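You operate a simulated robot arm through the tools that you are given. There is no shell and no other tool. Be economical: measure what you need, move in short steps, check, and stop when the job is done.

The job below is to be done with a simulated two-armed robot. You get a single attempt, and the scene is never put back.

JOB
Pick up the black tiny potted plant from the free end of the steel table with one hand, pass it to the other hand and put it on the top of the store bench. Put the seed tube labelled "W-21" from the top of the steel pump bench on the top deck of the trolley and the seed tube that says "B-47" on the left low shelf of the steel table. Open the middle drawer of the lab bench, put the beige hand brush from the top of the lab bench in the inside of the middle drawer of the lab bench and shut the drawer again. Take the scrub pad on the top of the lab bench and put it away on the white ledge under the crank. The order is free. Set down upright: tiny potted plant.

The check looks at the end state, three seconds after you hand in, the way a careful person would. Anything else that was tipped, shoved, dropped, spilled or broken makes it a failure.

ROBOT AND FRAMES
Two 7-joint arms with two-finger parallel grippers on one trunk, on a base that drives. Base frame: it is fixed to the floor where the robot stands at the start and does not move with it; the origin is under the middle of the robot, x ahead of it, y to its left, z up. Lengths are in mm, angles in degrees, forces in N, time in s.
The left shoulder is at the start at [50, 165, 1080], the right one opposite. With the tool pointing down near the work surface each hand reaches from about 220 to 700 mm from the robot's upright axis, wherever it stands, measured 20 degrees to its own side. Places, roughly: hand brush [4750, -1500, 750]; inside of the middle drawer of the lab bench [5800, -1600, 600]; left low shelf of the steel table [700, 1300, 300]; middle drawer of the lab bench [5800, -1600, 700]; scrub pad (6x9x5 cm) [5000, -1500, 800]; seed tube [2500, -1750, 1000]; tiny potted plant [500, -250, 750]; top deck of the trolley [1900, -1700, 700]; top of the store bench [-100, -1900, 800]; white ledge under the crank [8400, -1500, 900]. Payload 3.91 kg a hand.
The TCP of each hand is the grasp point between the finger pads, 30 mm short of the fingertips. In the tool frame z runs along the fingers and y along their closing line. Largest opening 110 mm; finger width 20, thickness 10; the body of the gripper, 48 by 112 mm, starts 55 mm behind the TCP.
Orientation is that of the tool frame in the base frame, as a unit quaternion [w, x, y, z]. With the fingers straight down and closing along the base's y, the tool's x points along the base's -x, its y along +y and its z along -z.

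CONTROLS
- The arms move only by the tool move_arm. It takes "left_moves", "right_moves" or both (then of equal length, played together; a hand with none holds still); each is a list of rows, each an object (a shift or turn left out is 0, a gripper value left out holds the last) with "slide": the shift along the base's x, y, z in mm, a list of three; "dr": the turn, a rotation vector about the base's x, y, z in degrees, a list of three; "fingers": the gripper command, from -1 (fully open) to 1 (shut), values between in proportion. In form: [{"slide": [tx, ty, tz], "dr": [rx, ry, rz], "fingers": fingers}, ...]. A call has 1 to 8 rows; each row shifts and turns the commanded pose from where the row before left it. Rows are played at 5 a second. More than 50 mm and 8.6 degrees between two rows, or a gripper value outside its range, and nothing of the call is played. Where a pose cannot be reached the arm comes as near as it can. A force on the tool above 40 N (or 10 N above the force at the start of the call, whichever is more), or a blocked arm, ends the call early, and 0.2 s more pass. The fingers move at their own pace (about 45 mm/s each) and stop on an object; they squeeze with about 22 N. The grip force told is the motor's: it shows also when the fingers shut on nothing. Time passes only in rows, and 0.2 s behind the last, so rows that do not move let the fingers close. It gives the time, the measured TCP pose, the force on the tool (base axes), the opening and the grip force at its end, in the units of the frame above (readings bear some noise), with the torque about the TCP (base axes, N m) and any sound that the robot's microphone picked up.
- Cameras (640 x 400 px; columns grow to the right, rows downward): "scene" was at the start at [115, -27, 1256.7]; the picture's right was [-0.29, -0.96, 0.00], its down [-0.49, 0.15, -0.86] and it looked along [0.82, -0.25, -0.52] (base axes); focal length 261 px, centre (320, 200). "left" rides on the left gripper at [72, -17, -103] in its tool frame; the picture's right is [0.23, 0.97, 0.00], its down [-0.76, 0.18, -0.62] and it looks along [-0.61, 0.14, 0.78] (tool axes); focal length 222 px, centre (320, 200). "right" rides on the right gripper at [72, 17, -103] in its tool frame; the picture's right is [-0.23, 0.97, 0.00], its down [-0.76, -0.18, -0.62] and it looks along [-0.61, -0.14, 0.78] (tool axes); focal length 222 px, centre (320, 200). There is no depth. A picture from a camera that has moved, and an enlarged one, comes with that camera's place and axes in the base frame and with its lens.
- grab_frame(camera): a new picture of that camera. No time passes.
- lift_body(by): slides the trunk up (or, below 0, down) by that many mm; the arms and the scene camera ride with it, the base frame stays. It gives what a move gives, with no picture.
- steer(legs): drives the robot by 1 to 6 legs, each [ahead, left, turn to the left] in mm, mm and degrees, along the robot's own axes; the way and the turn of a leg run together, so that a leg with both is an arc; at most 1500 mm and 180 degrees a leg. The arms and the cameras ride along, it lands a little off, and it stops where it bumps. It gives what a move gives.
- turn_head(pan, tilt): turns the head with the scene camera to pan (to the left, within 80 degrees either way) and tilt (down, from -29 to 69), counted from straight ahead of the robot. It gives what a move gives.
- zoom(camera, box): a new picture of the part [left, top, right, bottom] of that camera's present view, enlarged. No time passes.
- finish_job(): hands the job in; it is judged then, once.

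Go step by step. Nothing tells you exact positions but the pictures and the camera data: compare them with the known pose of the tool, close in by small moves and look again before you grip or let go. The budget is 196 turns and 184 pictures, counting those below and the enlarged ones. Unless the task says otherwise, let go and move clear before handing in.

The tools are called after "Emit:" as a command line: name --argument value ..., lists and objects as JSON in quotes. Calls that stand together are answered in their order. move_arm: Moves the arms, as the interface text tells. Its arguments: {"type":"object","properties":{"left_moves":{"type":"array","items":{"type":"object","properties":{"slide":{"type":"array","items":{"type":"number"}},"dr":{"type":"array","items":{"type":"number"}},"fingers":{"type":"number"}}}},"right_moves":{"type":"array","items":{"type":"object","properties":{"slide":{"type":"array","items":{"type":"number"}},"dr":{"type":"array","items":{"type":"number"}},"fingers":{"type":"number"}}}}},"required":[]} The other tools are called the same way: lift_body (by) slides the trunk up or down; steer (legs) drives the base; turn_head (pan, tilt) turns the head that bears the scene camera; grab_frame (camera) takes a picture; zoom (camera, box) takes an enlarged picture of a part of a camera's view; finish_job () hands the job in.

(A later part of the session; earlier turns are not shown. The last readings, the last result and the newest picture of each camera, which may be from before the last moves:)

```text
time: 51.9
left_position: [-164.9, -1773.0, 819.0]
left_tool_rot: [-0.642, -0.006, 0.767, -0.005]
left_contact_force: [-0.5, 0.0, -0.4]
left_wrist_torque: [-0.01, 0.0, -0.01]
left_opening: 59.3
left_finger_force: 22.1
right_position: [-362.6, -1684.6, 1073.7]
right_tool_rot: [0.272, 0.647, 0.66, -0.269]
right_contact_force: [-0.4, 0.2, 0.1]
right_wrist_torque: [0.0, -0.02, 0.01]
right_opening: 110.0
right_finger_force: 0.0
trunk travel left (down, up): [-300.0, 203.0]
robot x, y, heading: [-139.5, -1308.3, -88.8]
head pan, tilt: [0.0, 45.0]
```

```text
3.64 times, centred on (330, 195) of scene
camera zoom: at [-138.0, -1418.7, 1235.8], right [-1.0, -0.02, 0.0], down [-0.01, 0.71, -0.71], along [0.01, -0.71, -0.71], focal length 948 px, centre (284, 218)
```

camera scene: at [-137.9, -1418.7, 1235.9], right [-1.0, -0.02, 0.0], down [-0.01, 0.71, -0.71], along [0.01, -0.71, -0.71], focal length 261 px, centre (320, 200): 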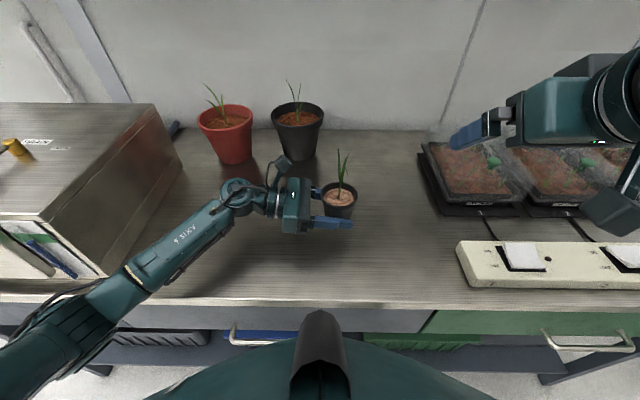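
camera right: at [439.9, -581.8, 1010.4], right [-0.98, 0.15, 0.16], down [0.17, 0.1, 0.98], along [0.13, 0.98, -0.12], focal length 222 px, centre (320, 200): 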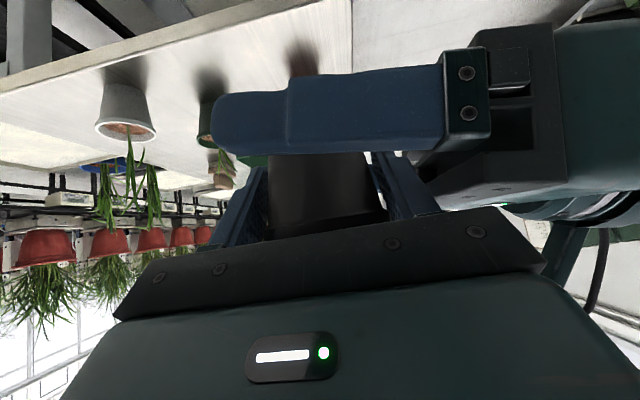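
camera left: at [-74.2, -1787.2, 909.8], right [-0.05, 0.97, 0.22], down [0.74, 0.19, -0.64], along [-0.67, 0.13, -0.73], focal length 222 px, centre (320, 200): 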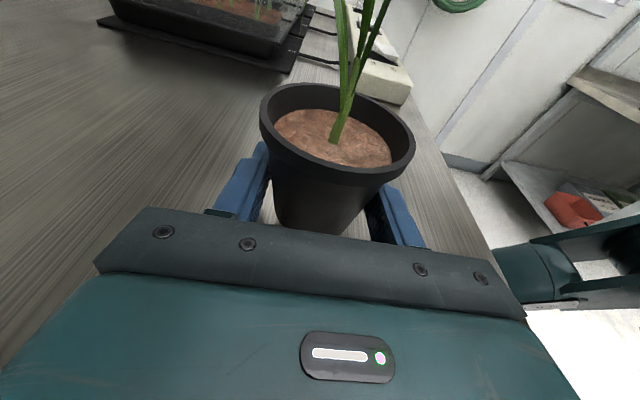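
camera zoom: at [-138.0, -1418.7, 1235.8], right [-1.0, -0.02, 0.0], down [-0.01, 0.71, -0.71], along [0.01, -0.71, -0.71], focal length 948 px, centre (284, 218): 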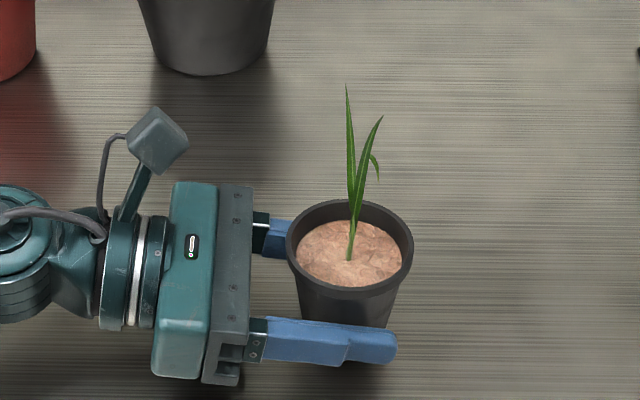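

Emit:
move_arm --left_moves '[{"slide": [0, 0, -3]}, {"slide": [0, 0, 0]}]'

Emit:
move_arm --left_moves '[{"slide": [0, 0, -3]}, {"slide": [0, 0, 0]}]'

Emit:
move_arm --left_moves '[{"slide": [0, 0, -3]}, {"slide": [0, 0, 0]}]'

```text
time: 52.5
left_position: [-163.8, -1774.2, 815.4]
left_tool_rot: [-0.642, -0.007, 0.766, -0.006]
left_contact_force: [0.4, 0.7, -0.9]
left_wrist_torque: [0.01, 0.03, 0.02]
left_opening: 59.3
left_finger_force: 22.1
right_position: [-362.9, -1684.2, 1074.2]
right_tool_rot: [0.271, 0.647, 0.659, -0.269]
right_contact_force: [0.2, 0.1, -0.5]
right_wrist_torque: [-0.01, -0.01, 0.01]
right_opening: 110.1
right_finger_force: 0.0
trunk travel left (down, up): [-300.0, 203.0]
robot x, y, heading: [-140.1, -1306.4, -88.9]
head pan, tilt: [0.0, 45.0]
```

```text
time: 53.1
left_position: [-164.0, -1773.2, 813.6]
left_tool_rot: [-0.644, -0.007, 0.765, -0.007]
left_contact_force: [1.8, -0.6, 3.9]
left_wrist_torque: [0.08, -0.4, -0.12]
left_opening: 59.2
left_finger_force: 21.5
right_position: [-363.7, -1684.9, 1073.1]
right_tool_rot: [0.272, 0.647, 0.659, -0.27]
right_contact_force: [0.3, -0.3, 1.0]
right_wrist_torque: [0.01, -0.02, -0.02]
right_opening: 109.6
right_finger_force: 0.1
trunk travel left (down, up): [-300.0, 203.0]
robot x, y, heading: [-135.8, -1306.0, -89.0]
head pan, tilt: [0.0, 45.0]
```

```text
time: 53.7
left_position: [-163.6, -1773.4, 815.6]
left_tool_rot: [-0.644, -0.005, 0.765, -0.007]
left_contact_force: [4.8, 0.9, 24.9]
left_wrist_torque: [0.45, -1.9, -0.1]
left_opening: 59.0
left_finger_force: 22.5
right_position: [-363.4, -1685.0, 1074.9]
right_tool_rot: [0.272, 0.647, 0.659, -0.27]
right_contact_force: [0.7, 0.2, 0.3]
right_wrist_torque: [0.02, 0.02, 0.0]
right_opening: 109.8
right_finger_force: 0.1
trunk travel left (down, up): [-300.0, 203.0]
robot x, y, heading: [-140.6, -1306.4, -88.9]
head pan, tilt: [0.0, 45.0]
```

The pot is down. I'll relieve the pressure, open the hand, and back out the way I came.

Emit:
move_arm --left_moves '[{"slide": [0, 0, 2.5]}, {"fingers": -0.5}, {"fingers": -0.5}, {"fingers": -0.5}]'

Emit:
grab_frame --camera "left"

Emit:
zoom --camera "scene" --box '[260, 140, 400, 250]'

```text
time: 54.7
left_position: [-163.5, -1772.2, 814.4]
left_tool_rot: [-0.644, -0.006, 0.765, -0.007]
left_contact_force: [-0.3, -2.8, 24.2]
left_wrist_torque: [0.21, -1.54, -0.17]
left_opening: 82.6
left_finger_force: 0.0
right_position: [-363.0, -1684.2, 1074.3]
right_tool_rot: [0.272, 0.647, 0.659, -0.27]
right_contact_force: [0.3, -0.1, -0.2]
right_wrist_torque: [0.02, -0.02, 0.02]
right_opening: 110.0
right_finger_force: 0.0
trunk travel left (down, up): [-300.0, 203.0]
robot x, y, heading: [-143.6, -1309.7, -89.1]
head pan, tilt: [0.0, 45.0]
```

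```text
151 pictures are left
camera left: at [-74.3, -1787.0, 904.7], right [-0.05, 0.97, 0.22], down [0.74, 0.19, -0.64], along [-0.67, 0.13, -0.73], focal length 222 px, centre (320, 200)
```

left: 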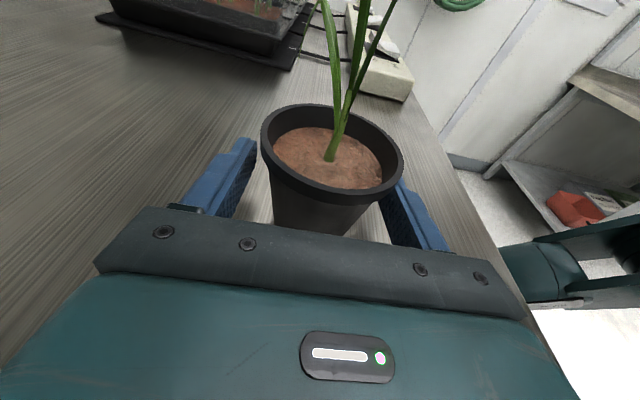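

```text
3.64 times, centred on (330, 195) of scene
camera zoom: at [-138.2, -1417.2, 1236.1], right [-1.0, -0.02, 0.0], down [-0.01, 0.71, -0.71], along [0.01, -0.71, -0.71], focal length 948 px, centre (284, 218)
```

zoom: 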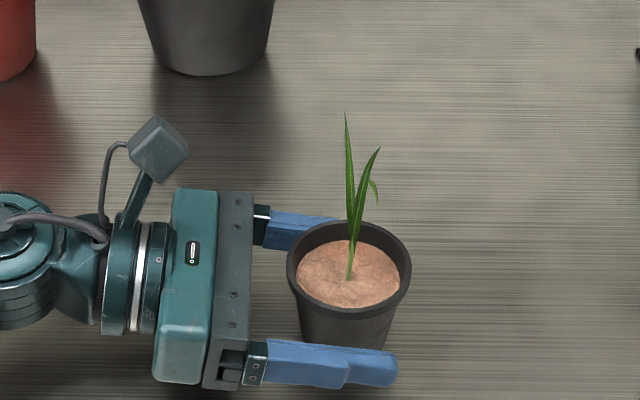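

The resistance was the gripper touching the bench. The pot settled a few millimetres and stands upright. I'll lift slightly and retract.

Emit:
move_arm --left_moves '[{"slide": [0, 0, 5], "fingers": -0.7}, {"slide": [15, 0, 5], "fingers": -0.7}, {"slide": [40, 0, 8]}, {"slide": [40, 0, 10]}, {"slide": [30, 0, 40]}, {"slide": [0, 30, 40]}, {"slide": [0, 30, 40]}]'

Emit:
grab_frame --camera "left"

Emit:
grab_frame --camera "scene"

```text
time: 56.3
left_position: [-34.9, -1712.2, 963.4]
left_tool_rot: [-0.643, -0.006, 0.766, -0.004]
left_contact_force: [0.2, 0.1, -0.4]
left_wrist_torque: [0.01, -0.02, -0.03]
left_opening: 93.4
left_finger_force: 0.1
right_position: [-362.4, -1684.2, 1074.3]
right_tool_rot: [0.271, 0.647, 0.659, -0.27]
right_contact_force: [0.1, 0.1, -0.1]
right_wrist_torque: [0.01, -0.02, -0.02]
right_opening: 110.1
right_finger_force: 0.2
trunk travel left (down, up): [-300.0, 203.0]
robot x, y, heading: [-141.2, -1307.6, -88.6]
head pan, tilt: [0.0, 45.0]
```

```text
149 pictures are left
camera left: at [54.3, -1726.4, 1053.6], right [-0.05, 0.97, 0.22], down [0.74, 0.19, -0.64], along [-0.67, 0.13, -0.73], focal length 222 px, centre (320, 200)
```

left: 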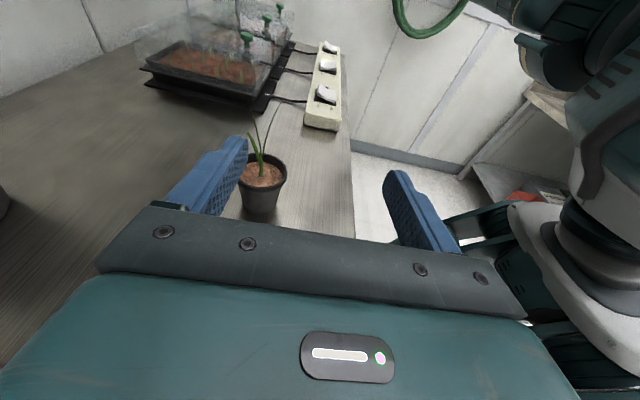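

```text
148 pictures are left
camera scene: at [-138.0, -1418.4, 1235.8], right [-1.0, -0.02, 0.0], down [-0.01, 0.71, -0.71], along [0.01, -0.71, -0.71], focal length 261 px, centre (320, 200)
```

scene: 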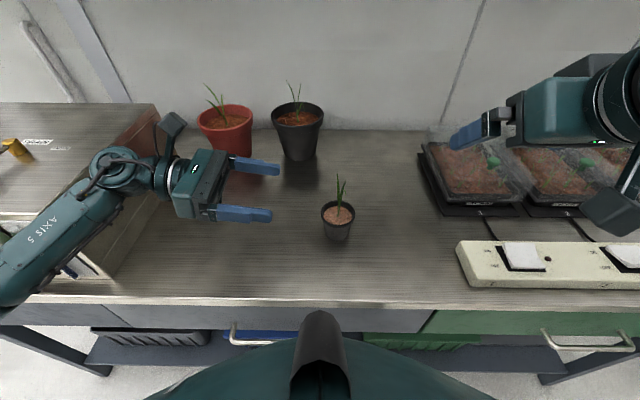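

The plant stands upright on the store bench. I'll back off, turn to heading 0 and return both tools to pointing down while heading for the pump bench.

Emit:
steer --legs '[[-350, 0, 0], [0, 0, 89]]'

Emit:
move_arm --left_moves '[{"slide": [0, 5, 0], "dr": [4.418, -4.418, -5.264]}, {"slide": [0, 5, 0], "dr": [4.418, -4.418, -5.264]}, {"slide": [0, 5, 0], "dr": [4.418, -4.418, -5.264]}, {"slide": [0, 5, 0], "dr": [4.418, -4.418, -5.264]}, {"slide": [0, 5, 0], "dr": [4.418, -4.418, -5.264]}, {"slide": [0, 5, 0], "dr": [4.418, -4.418, -5.264]}, {"slide": [0, 5, 0], "dr": [4.418, -4.418, -5.264]}]' --right_moves '[{"slide": [-5, 0, 0], "dr": [0, 6.42, 0]}, {"slide": [-5, 0, 0], "dr": [0, 6.42, 0]}, {"slide": [-5, 0, 0], "dr": [0, 6.42, 0]}, {"slide": [-5, 0, 0], "dr": [0, 6.42, 0]}, {"slide": [-5, 0, 0], "dr": [0, 6.42, 0]}, {"slide": [-5, 0, 0], "dr": [0, 6.42, 0]}, {"slide": [-5, 0, 0], "dr": [0, 6.42, 0]}]'

Emit:
move_arm --left_moves '[{"slide": [0, 5, 0], "dr": [4.418, -4.418, -5.264], "fingers": -1}, {"slide": [0, 5, 0], "dr": [4.418, -4.418, -5.264]}, {"slide": [0, 5, 0], "dr": [4.418, -4.418, -5.264]}, {"slide": [0, 5, 0], "dr": [4.418, -4.418, -5.264]}, {"slide": [0, 5, 0], "dr": [4.418, -4.418, -5.264]}, {"slide": [0, 5, 0], "dr": [4.418, -4.418, -5.264]}, {"slide": [0, 5, 0], "dr": [4.418, -4.418, -5.264]}]'

Emit:
turn_head --pan -10 --tilt 12

Emit:
grab_frame --camera "scene"

```text
time: 62.3
left_position: [265.3, -882.3, 963.5]
left_tool_rot: [-0.458, -0.538, 0.546, -0.451]
left_contact_force: [0.4, 0.6, 0.5]
left_wrist_torque: [-0.02, -0.02, 0.0]
left_opening: 93.8
left_finger_force: 0.1
right_position: [227.0, -1207.6, 1074.0]
right_tool_rot: [0.382, 0.006, 0.924, -0.004]
right_contact_force: [-0.7, 0.3, -0.4]
right_wrist_torque: [0.01, 0.02, 0.0]
right_opening: 110.1
right_finger_force: 0.0
trunk travel left (down, up): [-300.0, 203.0]
robot x, y, heading: [-144.8, -972.1, -0.6]
head pan, tilt: [0.0, 45.0]
```

```text
time: 63.9
left_position: [266.4, -848.2, 962.2]
left_tool_rot: [-0.261, -0.305, 0.88, -0.253]
left_contact_force: [-1.0, -0.5, -0.9]
left_wrist_torque: [-0.03, 0.01, 0.04]
left_opening: 93.7
left_finger_force: 0.0
right_position: [192.8, -1207.5, 1073.9]
right_tool_rot: [-0.001, 0.004, 1.0, -0.005]
right_contact_force: [-0.2, -0.5, 0.6]
right_wrist_torque: [0.01, 0.02, -0.01]
right_opening: 110.0
right_finger_force: 0.1
trunk travel left (down, up): [-300.0, 203.0]
robot x, y, heading: [-143.0, -976.4, -0.7]
head pan, tilt: [0.0, 45.0]
```

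```text
time: 65.5
left_position: [266.9, -811.5, 962.1]
left_tool_rot: [0.0, 0.002, 1.0, 0.008]
left_contact_force: [0.2, -0.3, 0.1]
left_wrist_torque: [-0.03, -0.02, 0.01]
left_opening: 110.2
left_finger_force: 0.1
right_position: [193.3, -1207.4, 1073.8]
right_tool_rot: [0.0, 0.003, 1.0, -0.006]
right_contact_force: [0.9, -0.3, -0.4]
right_wrist_torque: [0.0, 0.04, -0.01]
right_opening: 109.9
right_finger_force: 0.0
trunk travel left (down, up): [-300.0, 203.0]
robot x, y, heading: [-140.6, -976.1, -1.0]
head pan, tilt: [0.0, 45.0]
```

```text
time: 66.5
left_position: [267.4, -810.8, 962.6]
left_tool_rot: [0.0, 0.001, 1.0, 0.007]
left_contact_force: [-0.1, 0.2, 0.5]
left_wrist_torque: [-0.03, 0.0, 0.01]
left_opening: 110.3
left_finger_force: 0.1
right_position: [191.8, -1207.3, 1073.5]
right_tool_rot: [0.0, 0.004, 1.0, -0.006]
right_contact_force: [0.3, 0.5, 0.9]
right_wrist_torque: [0.0, -0.01, 0.01]
right_opening: 110.2
right_finger_force: 0.0
trunk travel left (down, up): [-300.0, 203.0]
robot x, y, heading: [-144.0, -972.1, -0.8]
head pan, tilt: [-10.0, 12.0]
```

```text
147 pictures are left
camera scene: at [-22.5, -991.7, 1287.5], right [-0.19, -0.98, 0.0], down [-0.2, 0.04, -0.98], along [0.96, -0.18, -0.21], focal length 261 px, centre (320, 200)
```

scene: 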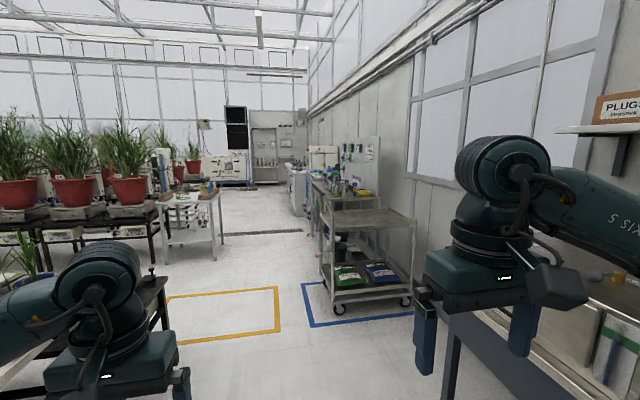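

The lane ahead is clear. I'll drive to the pump bench and face it.

Emit:
steer --legs '[[1300, 0, 0], [1290, 20, 0], [0, 0, -89]]'

Emit:
turn_head --pan 0 --tilt 25

Emit:
grab_frame --camera "scene"

```text
time: 82.9
left_position: [2631.0, -1399.1, 963.0]
left_tool_rot: [0.006, 0.702, 0.712, 0.005]
left_contact_force: [0.3, -0.1, -0.2]
left_wrist_torque: [-0.01, -0.01, 0.03]
left_opening: 110.1
left_finger_force: 0.0
right_position: [2234.7, -1331.5, 1073.9]
right_tool_rot: [-0.004, 0.704, 0.71, -0.004]
right_contact_force: [1.3, -0.4, -0.4]
right_wrist_torque: [-0.01, -0.02, 0.0]
right_opening: 109.7
right_finger_force: 0.1
trunk travel left (down, up): [-300.0, 203.0]
robot x, y, heading: [2463.7, -996.0, -89.9]
head pan, tilt: [-10.0, 12.0]
```

```text
time: 83.7
left_position: [2631.2, -1398.9, 962.6]
left_tool_rot: [0.005, 0.703, 0.712, 0.005]
left_contact_force: [-0.7, 0.1, 0.8]
left_wrist_torque: [-0.01, 0.01, -0.01]
left_opening: 110.1
left_finger_force: 0.0
right_position: [2234.1, -1331.2, 1074.6]
right_tool_rot: [-0.004, 0.704, 0.71, -0.004]
right_contact_force: [-1.0, 0.4, 0.1]
right_wrist_torque: [-0.01, 0.0, 0.0]
right_opening: 109.6
right_finger_force: 0.1
trunk travel left (down, up): [-300.0, 203.0]
robot x, y, heading: [2463.5, -992.9, -90.2]
head pan, tilt: [0.0, 25.0]
```

```text
146 pictures are left
camera scene: at [2463.0, -1114.6, 1266.5], right [-1.0, 0.0, 0.0], down [0.0, 0.42, -0.91], along [0.0, -0.91, -0.42], focal length 261 px, centre (320, 200)
```

scene: 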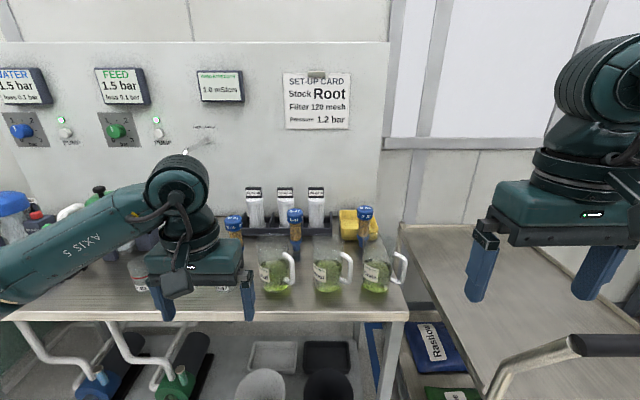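

Emit:
zoom --camera "scene" --box '[210, 170, 420, 310]'

Emit:
move_arm --left_moves '[{"slide": [40, 20, 20]}, {"slide": [40, 20, 20]}, {"slide": [40, 20, 20]}]'

Emit:
zoom --camera "scene" --box '[120, 160, 340, 310]'

```text
2.86 times, centred on (315, 240) of scene
camera zoom: at [2463.0, -1114.6, 1266.5], right [-1.0, 0.0, 0.0], down [0.0, 0.42, -0.91], along [0.0, -0.91, -0.42], focal length 744 px, centre (334, 86)
```

zoom: 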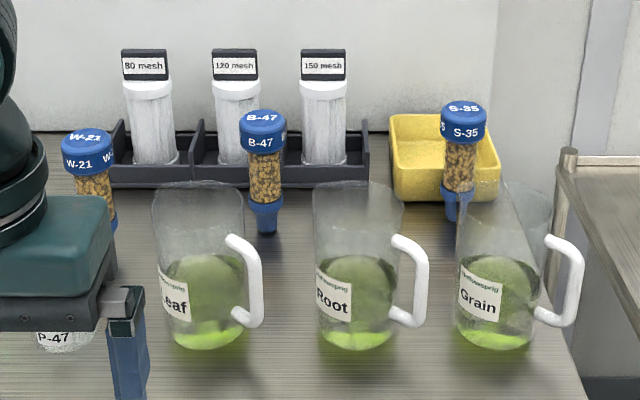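

```text
time: 84.5
left_position: [2751.0, -1333.7, 1022.4]
left_tool_rot: [0.004, 0.702, 0.712, 0.005]
left_contact_force: [-0.2, -0.4, -0.2]
left_wrist_torque: [0.02, -0.01, 0.0]
left_opening: 110.4
left_finger_force: 0.1
right_position: [2234.1, -1333.0, 1074.5]
right_tool_rot: [-0.004, 0.704, 0.71, -0.005]
right_contact_force: [0.2, 0.0, -0.2]
right_wrist_torque: [-0.05, 0.03, 0.0]
right_opening: 109.9
right_finger_force: 0.1
trunk travel left (down, up): [-300.0, 203.0]
robot x, y, heading: [2460.8, -992.8, -89.9]
head pan, tilt: [0.0, 25.0]
```

```text
2.67 times, centred on (230, 235) of scene
camera zoom: at [2463.3, -1114.2, 1266.5], right [-1.0, 0.0, 0.0], down [0.0, 0.42, -0.91], along [0.0, -0.91, -0.42], focal length 695 px, centre (560, 107)
```

zoom: 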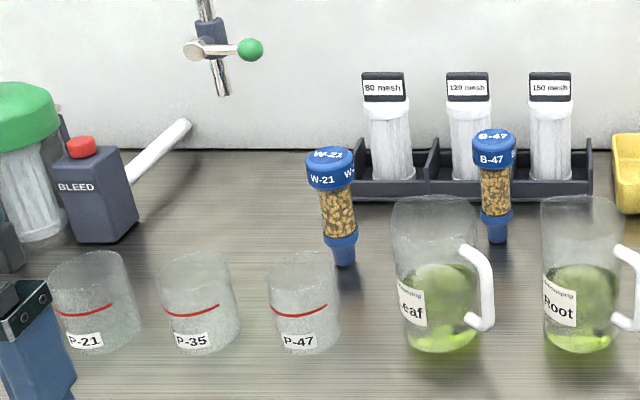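

I can read W-21 at about (2646, -1597) and B-47 at about (2519, -1625), behind the mugs. I'll drive closer and a little left, then refine with the gripper cameras.

Emit:
steer --legs '[[100, 90, 0]]'

Emit:
grab_frame --camera "scene"

Emit:
grab_frame --camera "left"

```text
time: 85.9
left_position: [2843.3, -1434.1, 1023.8]
left_tool_rot: [0.005, 0.702, 0.712, 0.005]
left_contact_force: [-0.3, -0.1, -0.6]
left_wrist_torque: [0.02, 0.01, -0.01]
left_opening: 109.9
left_finger_force: 0.0
right_position: [2325.0, -1431.1, 1074.5]
right_tool_rot: [-0.004, 0.704, 0.71, -0.005]
right_contact_force: [1.0, 1.2, 0.0]
right_wrist_torque: [0.02, 0.02, 0.01]
right_opening: 110.1
right_finger_force: 0.1
trunk travel left (down, up): [-300.0, 203.0]
robot x, y, heading: [2556.3, -1089.1, -89.8]
head pan, tilt: [0.0, 25.0]
```

```text
143 pictures are left
camera scene: at [2554.5, -1213.5, 1266.4], right [-1.0, 0.0, 0.0], down [0.0, 0.42, -0.91], along [0.0, -0.91, -0.42], focal length 261 px, centre (320, 200)
```

scene: 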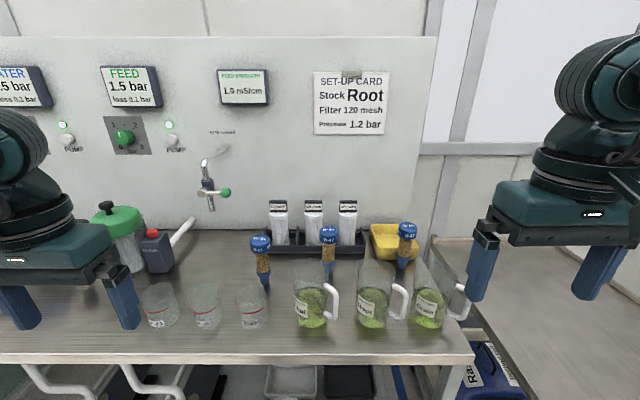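

```text
142 pictures are left
camera left: at [2823.7, -1360.7, 1127.2], right [0.97, 0.24, 0.01], down [0.18, -0.76, 0.63], along [0.16, -0.6, -0.78], focal length 222 px, centre (320, 200)
```

left: 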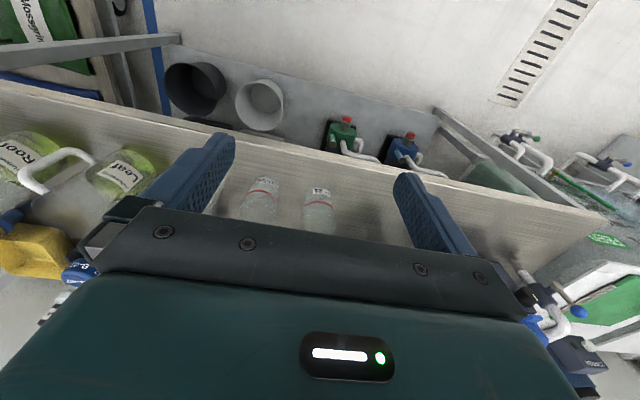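

Emit:
zoom --camera "scene" --box '[220, 190, 460, 340]'

```text
2.67 times, centred on (340, 265) of scene
camera zoom: at [2554.5, -1213.5, 1266.4], right [-1.0, 0.0, 0.0], down [0.0, 0.42, -0.91], along [0.0, -0.91, -0.42], focal length 695 px, centre (267, 27)
```

zoom: 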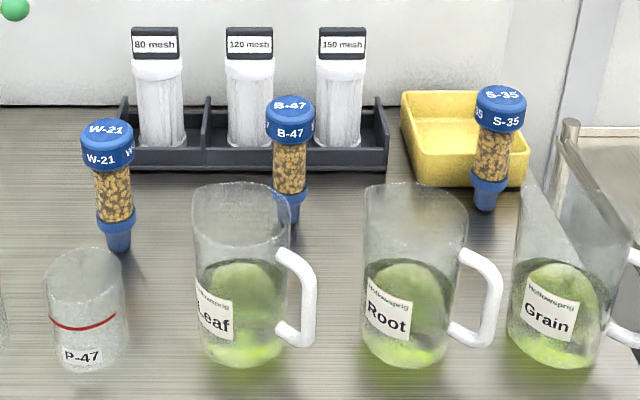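

Triangulated, the bench top is at z≈815, W-21 at about (2690, -1708) and B-47 at about (2530, -1745), both with cap tops near 930. I'll drive 110 mm closer and place the left hand above and in front of W-21.

Emit:
steer --legs '[[110, 0, 0]]'

Emit:
move_arm --left_moves '[{"slide": [-40, -20, 0]}, {"slide": [-40, -20, 0]}, {"slide": [-40, -20, 0]}, {"slide": [-30, -20, 0]}]'

Emit:
grab_frame --camera "left"

Emit:
grab_frame --camera "scene"

```text
time: 87.1
left_position: [2842.9, -1545.5, 1022.4]
left_tool_rot: [0.005, 0.701, 0.714, 0.005]
left_contact_force: [0.4, -1.4, 0.0]
left_wrist_torque: [0.05, 0.0, 0.0]
left_opening: 110.0
left_finger_force: 0.1
right_position: [2327.2, -1541.9, 1074.1]
right_tool_rot: [-0.004, 0.703, 0.711, -0.004]
right_contact_force: [-0.1, -0.8, 0.1]
right_wrist_torque: [0.01, 0.0, 0.0]
right_opening: 110.1
right_finger_force: 0.2
trunk travel left (down, up): [-300.0, 203.0]
robot x, y, heading: [2555.7, -1201.4, -89.8]
head pan, tilt: [0.0, 25.0]
```

```text
time: 88.1
left_position: [2693.8, -1625.3, 1024.1]
left_tool_rot: [0.006, 0.701, 0.713, 0.005]
left_contact_force: [-0.4, 0.5, 0.4]
left_wrist_torque: [-0.02, -0.03, 0.03]
left_opening: 109.7
left_finger_force: 0.1
right_position: [2325.5, -1542.8, 1073.3]
right_tool_rot: [-0.005, 0.702, 0.712, -0.005]
right_contact_force: [0.3, -0.3, -0.5]
right_wrist_torque: [-0.01, 0.01, -0.03]
right_opening: 109.9
right_finger_force: 0.1
trunk travel left (down, up): [-300.0, 203.0]
robot x, y, heading: [2557.3, -1202.7, -89.7]
head pan, tilt: [0.0, 25.0]
```

```text
140 pictures are left
camera left: at [2674.9, -1552.5, 1127.8], right [0.97, 0.24, 0.01], down [0.18, -0.76, 0.63], along [0.16, -0.6, -0.78], focal length 222 px, centre (320, 200)
```

left: 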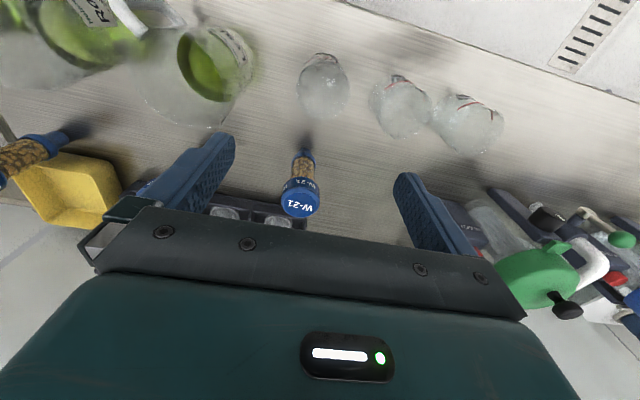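

```text
139 pictures are left
camera scene: at [2554.3, -1324.2, 1266.4], right [-1.0, 0.0, 0.0], down [0.0, 0.42, -0.91], along [0.0, -0.91, -0.42], focal length 261 px, centre (320, 200)
```

scene: 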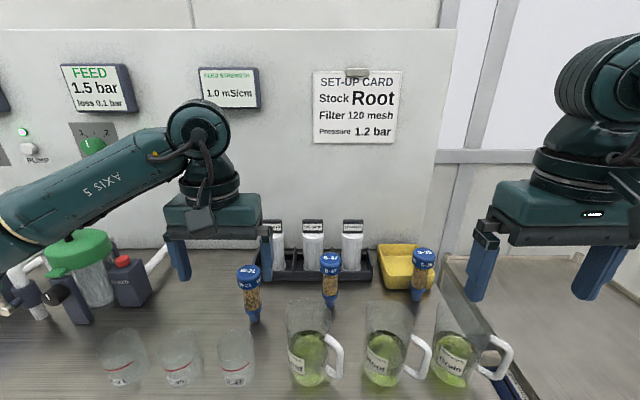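

Emit:
move_arm --left_moves '[{"slide": [1, -45, 0]}, {"slide": [0, -42, 0]}]'

Emit:
grab_frame --camera "left"

Emit:
grab_frame --camera "scene"

```text
time: 88.7
left_position: [2696.4, -1713.3, 1023.2]
left_tool_rot: [0.005, 0.701, 0.713, 0.004]
left_contact_force: [0.1, 0.2, -0.2]
left_wrist_torque: [0.01, 0.04, 0.02]
left_opening: 109.9
left_finger_force: 0.1
right_position: [2325.6, -1541.0, 1073.5]
right_tool_rot: [-0.003, 0.702, 0.712, -0.005]
right_contact_force: [-0.3, 0.3, -0.9]
right_wrist_torque: [-0.01, -0.01, -0.02]
right_opening: 109.9
right_finger_force: 0.0
trunk travel left (down, up): [-300.0, 203.0]
robot x, y, heading: [2555.8, -1199.4, -89.6]
head pan, tilt: [0.0, 25.0]
```

```text
138 pictures are left
camera left: at [2676.9, -1639.8, 1127.5], right [0.97, 0.24, 0.01], down [0.18, -0.76, 0.63], along [0.16, -0.6, -0.78], focal length 222 px, centre (320, 200)
```

left: 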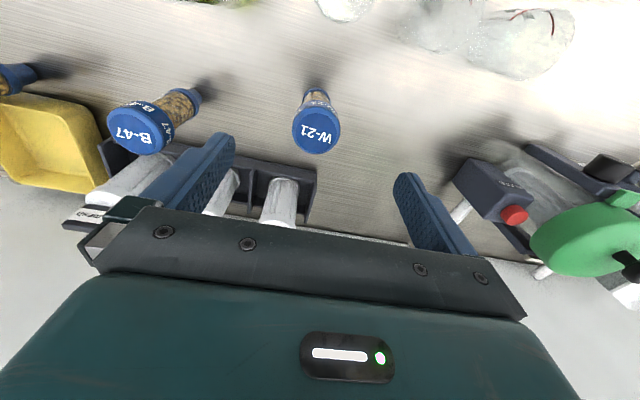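

```text
137 pictures are left
camera scene: at [2554.6, -1324.3, 1266.4], right [-1.0, 0.0, 0.0], down [0.0, 0.42, -0.91], along [0.0, -0.91, -0.42], focal length 261 px, centre (320, 200)
```

scene: 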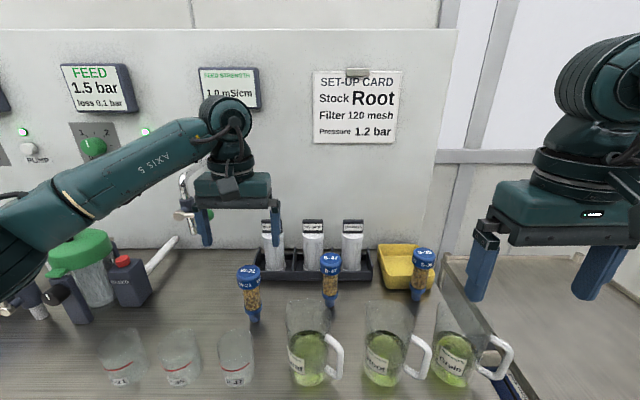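

W-21 sits at (2693, -1704), with its cap top at about 950. I'll go down and grip the cap.

Emit:
move_arm --left_moves '[{"slide": [-3, 9, 0]}, {"slide": [0, 0, -45]}, {"slide": [0, 0, -41]}]'

Emit:
grab_frame --camera "left"

Emit:
zoom --camera "scene" --box '[150, 180, 370, 330]'

```text
time: 89.5
left_position: [2691.9, -1705.5, 938.5]
left_tool_rot: [0.005, 0.702, 0.712, 0.005]
left_contact_force: [-1.1, -0.1, 0.6]
left_wrist_torque: [-0.02, 0.03, 0.02]
left_opening: 110.0
left_finger_force: 0.2
right_position: [2326.4, -1541.8, 1075.1]
right_tool_rot: [-0.005, 0.703, 0.711, -0.004]
right_contact_force: [-0.5, 0.6, 1.1]
right_wrist_torque: [0.01, 0.01, -0.01]
right_opening: 110.0
right_finger_force: 0.0
trunk travel left (down, up): [-300.0, 203.0]
robot x, y, heading: [2553.0, -1198.6, -89.5]
head pan, tilt: [0.0, 25.0]
```

```text
136 pictures are left
camera left: at [2673.5, -1632.7, 1042.3], right [0.97, 0.24, 0.01], down [0.18, -0.76, 0.63], along [0.16, -0.6, -0.78], focal length 222 px, centre (320, 200)
```

left: 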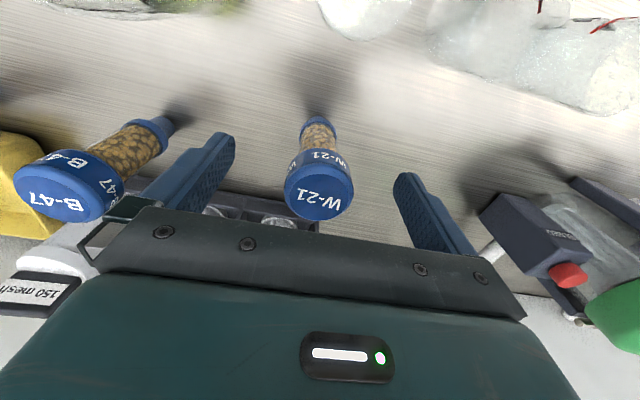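

```text
2.67 times, centred on (260, 255) of scene
camera zoom: at [2554.8, -1324.2, 1266.5], right [-1.0, 0.0, 0.0], down [0.0, 0.42, -0.91], along [0.0, -0.91, -0.42], focal length 695 px, centre (480, 53)
```

zoom: 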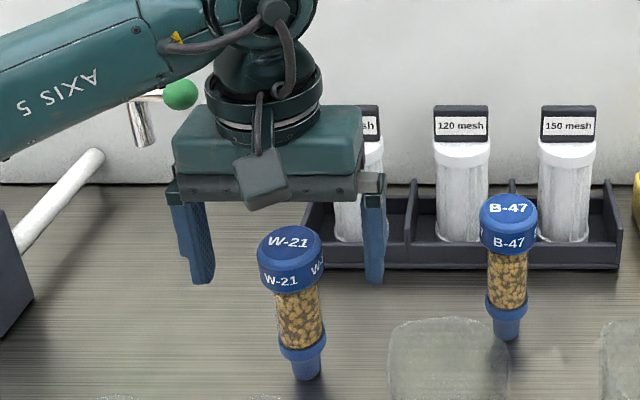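

Emit:
move_arm --left_moves '[{"slide": [1, 1, -9]}, {"fingers": 1}, {"fingers": 1}, {"fingers": 1}, {"fingers": 1}, {"fingers": 1}, {"fingers": 1}]'

Emit:
move_arm --left_moves '[{"slide": [0, 0, 20]}, {"slide": [0, 0, 40]}, {"slide": [0, 0, 45]}, {"slide": [0, 0, 45]}]'

Emit:
grab_frame --camera "left"

Emit:
grab_frame --camera "scene"

```text
time: 91.1
left_position: [2694.2, -1706.4, 929.6]
left_tool_rot: [0.006, 0.702, 0.712, 0.006]
left_contact_force: [-0.5, -0.3, -0.2]
left_wrist_torque: [0.0, 0.04, 0.01]
left_opening: 42.7
left_finger_force: 21.6
right_position: [2325.8, -1541.6, 1074.3]
right_tool_rot: [-0.004, 0.702, 0.712, -0.005]
right_contact_force: [-0.1, 0.1, -0.6]
right_wrist_torque: [0.02, -0.03, -0.01]
right_opening: 110.1
right_finger_force: 0.1
trunk travel left (down, up): [-300.0, 203.0]
robot x, y, heading: [2558.4, -1202.9, -90.0]
head pan, tilt: [0.0, 25.0]
```

```text
time: 92.1
left_position: [2693.9, -1701.2, 1078.3]
left_tool_rot: [0.004, 0.702, 0.712, 0.004]
left_contact_force: [-0.3, 0.3, -0.4]
left_wrist_torque: [0.02, 0.03, 0.05]
left_opening: 42.6
left_finger_force: 21.8
right_position: [2325.5, -1540.8, 1074.0]
right_tool_rot: [-0.004, 0.703, 0.711, -0.005]
right_contact_force: [0.1, 0.0, 0.8]
right_wrist_torque: [-0.01, -0.01, -0.02]
right_opening: 110.1
right_finger_force: 0.1
trunk travel left (down, up): [-300.0, 203.0]
robot x, y, heading: [2553.0, -1199.9, -89.9]
head pan, tilt: [0.0, 25.0]
```

```text
134 pictures are left
camera left: at [2674.8, -1627.4, 1184.0], right [0.97, 0.24, 0.01], down [0.18, -0.76, 0.63], along [0.16, -0.6, -0.78], focal length 222 px, centre (320, 200)
```

left: 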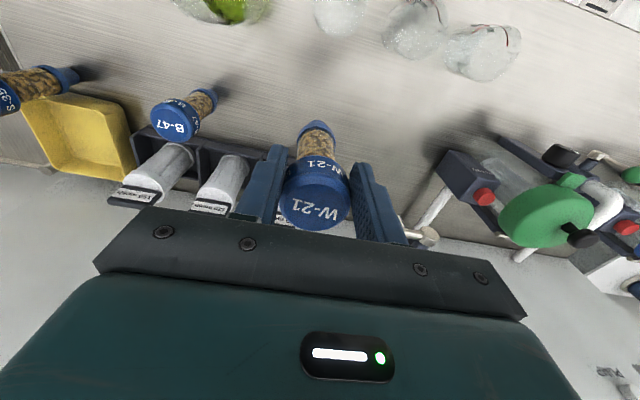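

```text
133 pictures are left
camera scene: at [2554.5, -1323.6, 1266.4], right [-1.0, 0.0, 0.0], down [0.0, 0.42, -0.91], along [0.0, -0.91, -0.42], focal length 261 px, centre (320, 200)
```

scene: 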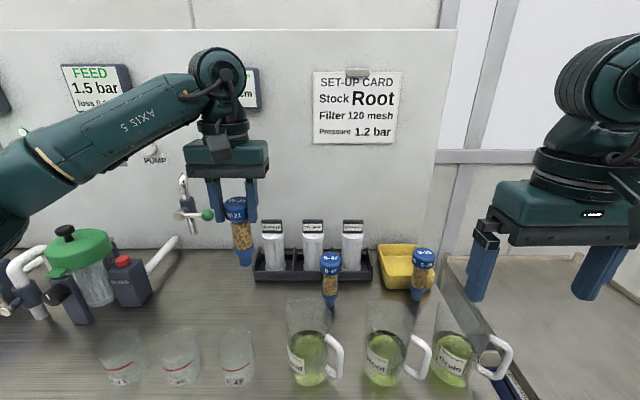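

W-21 is held. I'll draw the left hand back, then bring the right hand above B-47 at about (2536, -1744).

Emit:
move_arm --left_moves '[{"slide": [15, 45, 0]}, {"slide": [15, 45, 0]}, {"slide": [15, 45, 0]}, {"slide": [15, 15, 0]}, {}, {}]' --right_moves '[{"slide": [0, 0, 0]}, {"slide": [0, 0, 0]}, {"slide": [35, -30, 0]}, {"slide": [35, -35, 0]}, {"slide": [35, -35, 0]}, {"slide": [35, -35, 0]}]'

Emit:
move_arm --right_moves '[{"slide": [35, -33, -20]}, {"slide": [34, -30, -20]}]'

Emit:
grab_frame --camera "right"

Emit:
grab_frame --camera "scene"

```text
time: 93.5
left_position: [2752.8, -1552.6, 1077.7]
left_tool_rot: [0.005, 0.701, 0.713, 0.005]
left_contact_force: [0.2, 0.4, -1.3]
left_wrist_torque: [0.03, 0.0, -0.01]
left_opening: 42.6
left_finger_force: 22.0
right_position: [2468.7, -1675.9, 1072.9]
right_tool_rot: [-0.004, 0.703, 0.711, -0.004]
right_contact_force: [0.0, 0.3, -0.9]
right_wrist_torque: [0.02, -0.01, 0.02]
right_opening: 109.8
right_finger_force: 0.0
trunk travel left (down, up): [-300.0, 203.0]
robot x, y, heading: [2554.7, -1204.3, -89.8]
head pan, tilt: [0.0, 25.0]
```

```text
refused: row 1 steps farther than a row can; nothing moved
```

```text
132 pictures are left
camera right: at [2485.3, -1603.3, 1176.4], right [0.98, -0.22, -0.01], down [-0.16, -0.76, 0.63], along [-0.14, -0.61, -0.78], focal length 222 px, centre (320, 200)
```

right: 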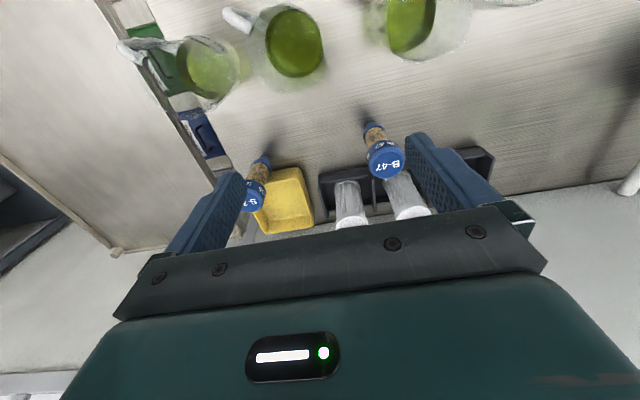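

```text
131 pictures are left
camera scene: at [2555.4, -1324.3, 1266.4], right [-1.0, 0.0, 0.0], down [0.0, 0.42, -0.91], along [0.0, -0.91, -0.42], focal length 261 px, centre (320, 200)
```

scene: 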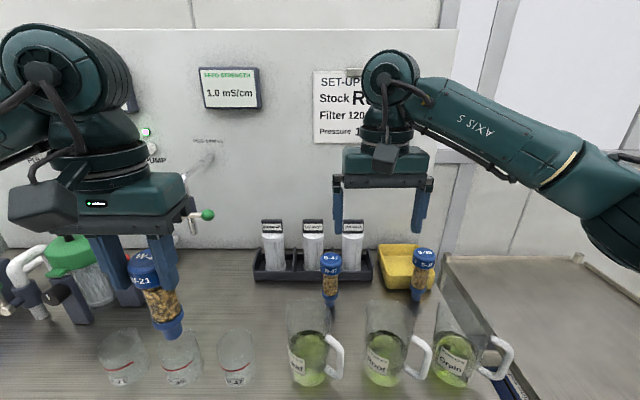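

Emit:
move_arm --right_moves '[{"slide": [33, -36, 0]}, {"slide": [33, -36, 0]}, {"slide": [0, 0, -45]}]'

Emit:
grab_frame --camera "right"

```text
time: 94.3
left_position: [2751.6, -1552.0, 1079.0]
left_tool_rot: [0.004, 0.701, 0.713, 0.005]
left_contact_force: [-0.2, -0.7, -1.6]
left_wrist_torque: [0.01, 0.03, -0.01]
left_opening: 42.6
left_finger_force: 21.9
right_position: [2532.4, -1748.5, 1029.3]
right_tool_rot: [-0.004, 0.703, 0.712, -0.005]
right_contact_force: [-0.6, 0.3, -0.1]
right_wrist_torque: [0.01, 0.02, 0.02]
right_opening: 110.3
right_finger_force: 0.0
trunk travel left (down, up): [-300.0, 203.0]
robot x, y, heading: [2553.9, -1196.4, -89.6]
head pan, tilt: [0.0, 25.0]
```

```text
130 pictures are left
camera right: at [2549.6, -1676.7, 1131.3], right [0.98, -0.22, -0.01], down [-0.16, -0.76, 0.63], along [-0.14, -0.61, -0.78], focal length 222 px, centre (320, 200)
```

right: 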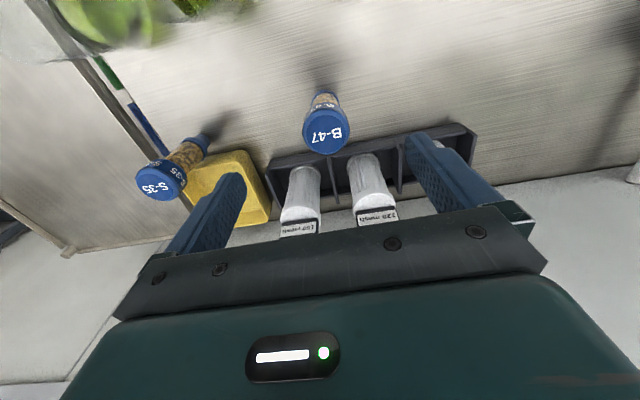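

Emit:
move_arm --right_moves '[{"slide": [5, 0, -10]}, {"slide": [0, 0, -45]}, {"slide": [0, 0, -44]}]'

Emit:
grab_frame --camera "right"

```text
time: 95.1
left_position: [2751.9, -1552.1, 1077.7]
left_tool_rot: [0.005, 0.701, 0.713, 0.005]
left_contact_force: [-1.3, 0.3, -0.4]
left_wrist_torque: [0.02, 0.0, 0.0]
left_opening: 42.0
left_finger_force: 21.7
right_position: [2538.2, -1747.0, 931.5]
right_tool_rot: [-0.004, 0.702, 0.712, -0.005]
right_contact_force: [0.3, -0.2, -0.1]
right_wrist_torque: [0.01, -0.02, 0.0]
right_opening: 109.9
right_finger_force: 0.1
trunk travel left (down, up): [-300.0, 203.0]
robot x, y, heading: [2551.6, -1202.5, -89.9]
head pan, tilt: [0.0, 25.0]
```

```text
129 pictures are left
camera right: at [2554.8, -1674.2, 1032.8], right [0.98, -0.22, -0.01], down [-0.16, -0.76, 0.63], along [-0.14, -0.61, -0.78], focal length 222 px, centre (320, 200)
```

right: 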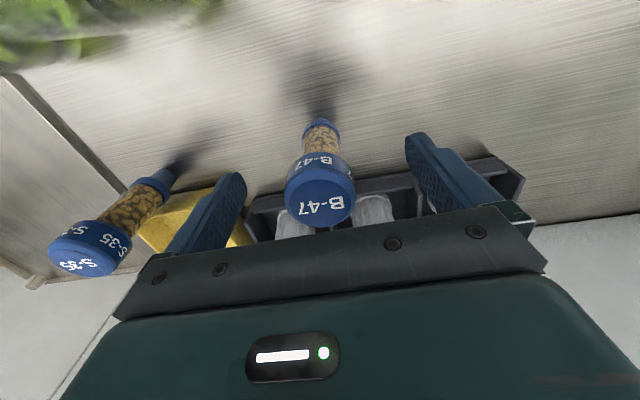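

Emit:
move_arm --right_moves '[{"fingers": 1}, {"fingers": 1}, {"fingers": 1}, {"fingers": 1}, {"fingers": 1}, {"fingers": 1}]'

Emit:
move_arm --right_moves '[{"slide": [0, 0, 20]}, {"slide": [0, 0, 40]}, {"slide": [0, 0, 45]}, {"slide": [0, 0, 45]}, {"slide": [-20, 45, 0]}, {"slide": [-25, 40, 0]}, {"slide": [-25, 40, 0]}, {"slide": [-20, 40, 0]}]'

Emit:
grab_frame --camera "scene"

```text
time: 96.5
left_position: [2752.5, -1551.0, 1078.0]
left_tool_rot: [0.004, 0.701, 0.714, 0.005]
left_contact_force: [0.1, -1.1, -0.9]
left_wrist_torque: [0.01, -0.01, 0.02]
left_opening: 42.5
left_finger_force: 22.3
right_position: [2536.8, -1745.7, 930.7]
right_tool_rot: [-0.004, 0.703, 0.711, -0.005]
right_contact_force: [-0.3, -0.5, 0.7]
right_wrist_torque: [0.01, 0.01, 0.01]
right_opening: 43.1
right_finger_force: 21.7
trunk travel left (down, up): [-300.0, 203.0]
robot x, y, heading: [2553.5, -1202.0, -89.9]
head pan, tilt: [0.0, 25.0]
```

```text
time: 98.3
left_position: [2752.6, -1551.9, 1079.5]
left_tool_rot: [0.005, 0.701, 0.713, 0.005]
left_contact_force: [0.0, 0.2, 0.2]
left_wrist_torque: [0.02, 0.01, -0.02]
left_opening: 42.3
left_finger_force: 21.9
right_position: [2446.7, -1581.9, 1077.2]
right_tool_rot: [-0.004, 0.704, 0.711, -0.004]
right_contact_force: [0.1, 0.6, -0.8]
right_wrist_torque: [-0.02, -0.02, -0.01]
right_opening: 42.6
right_finger_force: 22.6
trunk travel left (down, up): [-300.0, 203.0]
robot x, y, heading: [2554.3, -1203.1, -89.7]
head pan, tilt: [0.0, 25.0]
```

```text
128 pictures are left
camera scene: at [2554.4, -1323.7, 1266.5], right [-1.0, 0.0, 0.0], down [0.0, 0.42, -0.91], along [0.0, -0.91, -0.42], focal length 261 px, centre (320, 200)
```

scene: 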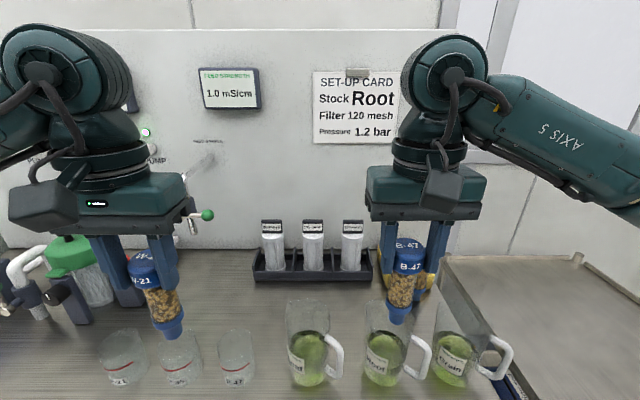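

Both tubes are held. I'll back off and sidestep right to face the trolley.

Emit:
steer --legs '[[-280, 0, 0], [0, -720, 0]]'

Emit:
turn_head --pan 5 --tilt 32

Emit:
grab_frame --camera "scene"

```text
time: 106.4
left_position: [2051.7, -1281.9, 1079.4]
left_tool_rot: [0.005, 0.702, 0.713, 0.005]
left_contact_force: [-0.2, 0.1, -0.9]
left_wrist_torque: [0.01, 0.01, -0.01]
left_opening: 42.0
left_finger_force: 22.2
right_position: [1747.1, -1313.2, 1075.7]
right_tool_rot: [-0.004, 0.704, 0.71, -0.005]
right_contact_force: [1.1, 0.1, -0.7]
right_wrist_torque: [0.05, -0.04, 0.01]
right_opening: 42.3
right_finger_force: 21.6
trunk travel left (down, up): [-300.0, 203.0]
robot x, y, heading: [1857.3, -934.4, -89.6]
head pan, tilt: [0.0, 25.0]
```

```text
time: 107.1
left_position: [2051.7, -1282.8, 1077.9]
left_tool_rot: [0.005, 0.703, 0.712, 0.005]
left_contact_force: [0.7, 0.4, -1.0]
left_wrist_torque: [0.01, -0.02, 0.0]
left_opening: 42.0
left_finger_force: 22.0
right_position: [1747.0, -1313.9, 1076.4]
right_tool_rot: [-0.004, 0.704, 0.71, -0.004]
right_contact_force: [0.5, -0.2, -0.3]
right_wrist_torque: [0.08, 0.0, 0.01]
right_opening: 42.3
right_finger_force: 21.6
trunk travel left (down, up): [-300.0, 203.0]
robot x, y, heading: [1858.7, -935.4, -89.6]
head pan, tilt: [5.0, 32.0]
```

```text
127 pictures are left
camera scene: at [1862.9, -1051.9, 1255.3], right [-1.0, -0.09, 0.0], down [-0.05, 0.53, -0.85], along [0.08, -0.84, -0.53], focal length 261 px, centre (320, 200)
```

scene: 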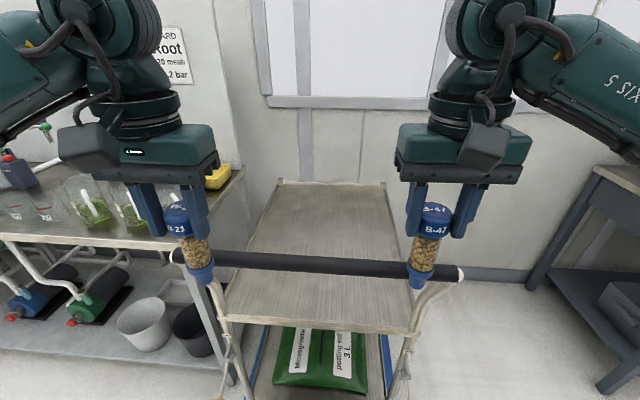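

The trolley deck is at z≈695, x 1690–2117, y -1400 to -2080. Its push handle is at about z 944, y -1348, so I'll raise both tubes, step forward and reach over the handle.

Emit:
move_arm --left_moves '[{"slide": [0, 0, 40]}, {"slide": [0, 0, 40]}]' --right_moves '[{"slide": [0, 0, 40]}, {"slide": [0, 0, 40]}]'

Emit:
steer --legs '[[70, 0, 0]]'

Emit:
move_arm --left_moves '[{"slide": [-5, -45, 0]}, {"slide": [-5, -45, 0]}, {"slide": [-5, -45, 0]}, {"slide": [-5, -45, 0]}]'

Emit:
grab_frame --camera "scene"

Emit:
grab_frame --camera "left"

```text
time: 107.7
left_position: [2051.4, -1280.8, 1156.9]
left_tool_rot: [0.005, 0.702, 0.712, 0.004]
left_contact_force: [-0.2, 0.5, -1.0]
left_wrist_torque: [0.01, 0.01, -0.03]
left_opening: 41.8
left_finger_force: 22.3
right_position: [1747.3, -1312.3, 1157.1]
right_tool_rot: [-0.004, 0.704, 0.71, -0.006]
right_contact_force: [0.7, -0.2, -0.8]
right_wrist_torque: [-0.02, -0.01, 0.04]
right_opening: 42.4
right_finger_force: 22.3
trunk travel left (down, up): [-300.0, 203.0]
robot x, y, heading: [1854.1, -935.6, -89.7]
head pan, tilt: [5.0, 32.0]
```

```text
time: 108.7
left_position: [2050.8, -1350.8, 1156.8]
left_tool_rot: [0.005, 0.702, 0.712, 0.006]
left_contact_force: [0.3, -1.0, -0.4]
left_wrist_torque: [0.01, -0.04, -0.01]
left_opening: 42.0
left_finger_force: 21.7
right_position: [1748.7, -1382.3, 1156.3]
right_tool_rot: [-0.005, 0.704, 0.71, -0.004]
right_contact_force: [0.1, -0.5, -1.6]
right_wrist_torque: [0.07, -0.01, 0.03]
right_opening: 42.1
right_finger_force: 21.7
trunk travel left (down, up): [-300.0, 203.0]
robot x, y, heading: [1854.8, -1000.8, -89.9]
head pan, tilt: [5.0, 32.0]
```

```text
time: 109.7
left_position: [2028.5, -1531.8, 1154.9]
left_tool_rot: [0.005, 0.702, 0.712, 0.005]
left_contact_force: [0.6, -0.2, -0.5]
left_wrist_torque: [0.03, 0.03, 0.0]
left_opening: 41.8
left_finger_force: 22.3
right_position: [1748.0, -1381.8, 1156.9]
right_tool_rot: [-0.004, 0.705, 0.709, -0.005]
right_contact_force: [0.1, -0.4, -0.9]
right_wrist_torque: [0.01, 0.02, -0.06]
right_opening: 42.2
right_finger_force: 22.1
trunk travel left (down, up): [-300.0, 203.0]
robot x, y, heading: [1857.4, -1000.5, -90.0]
head pan, tilt: [5.0, 32.0]
```

```text
126 pictures are left
camera scene: at [1862.4, -1121.6, 1255.2], right [-1.0, -0.09, 0.0], down [-0.05, 0.53, -0.85], along [0.08, -0.84, -0.53], focal length 261 px, centre (320, 200)
```

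scene: 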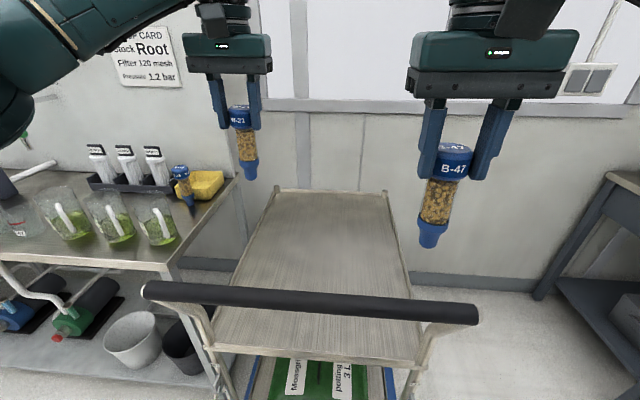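

```text
125 pictures are left
camera left: at [2010.2, -1458.7, 1260.4], right [0.97, 0.24, 0.01], down [0.18, -0.76, 0.63], along [0.16, -0.61, -0.78], focal length 222 px, centre (320, 200)
```

left: 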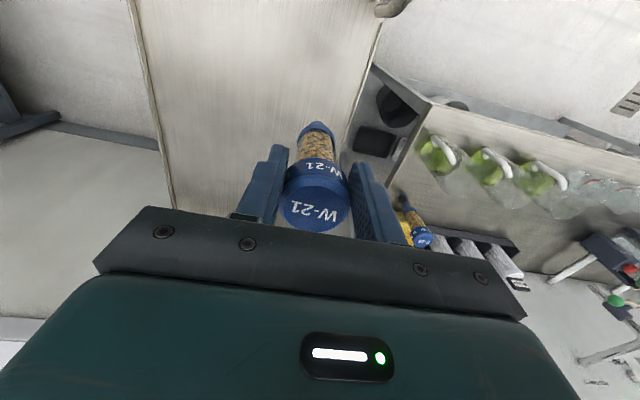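

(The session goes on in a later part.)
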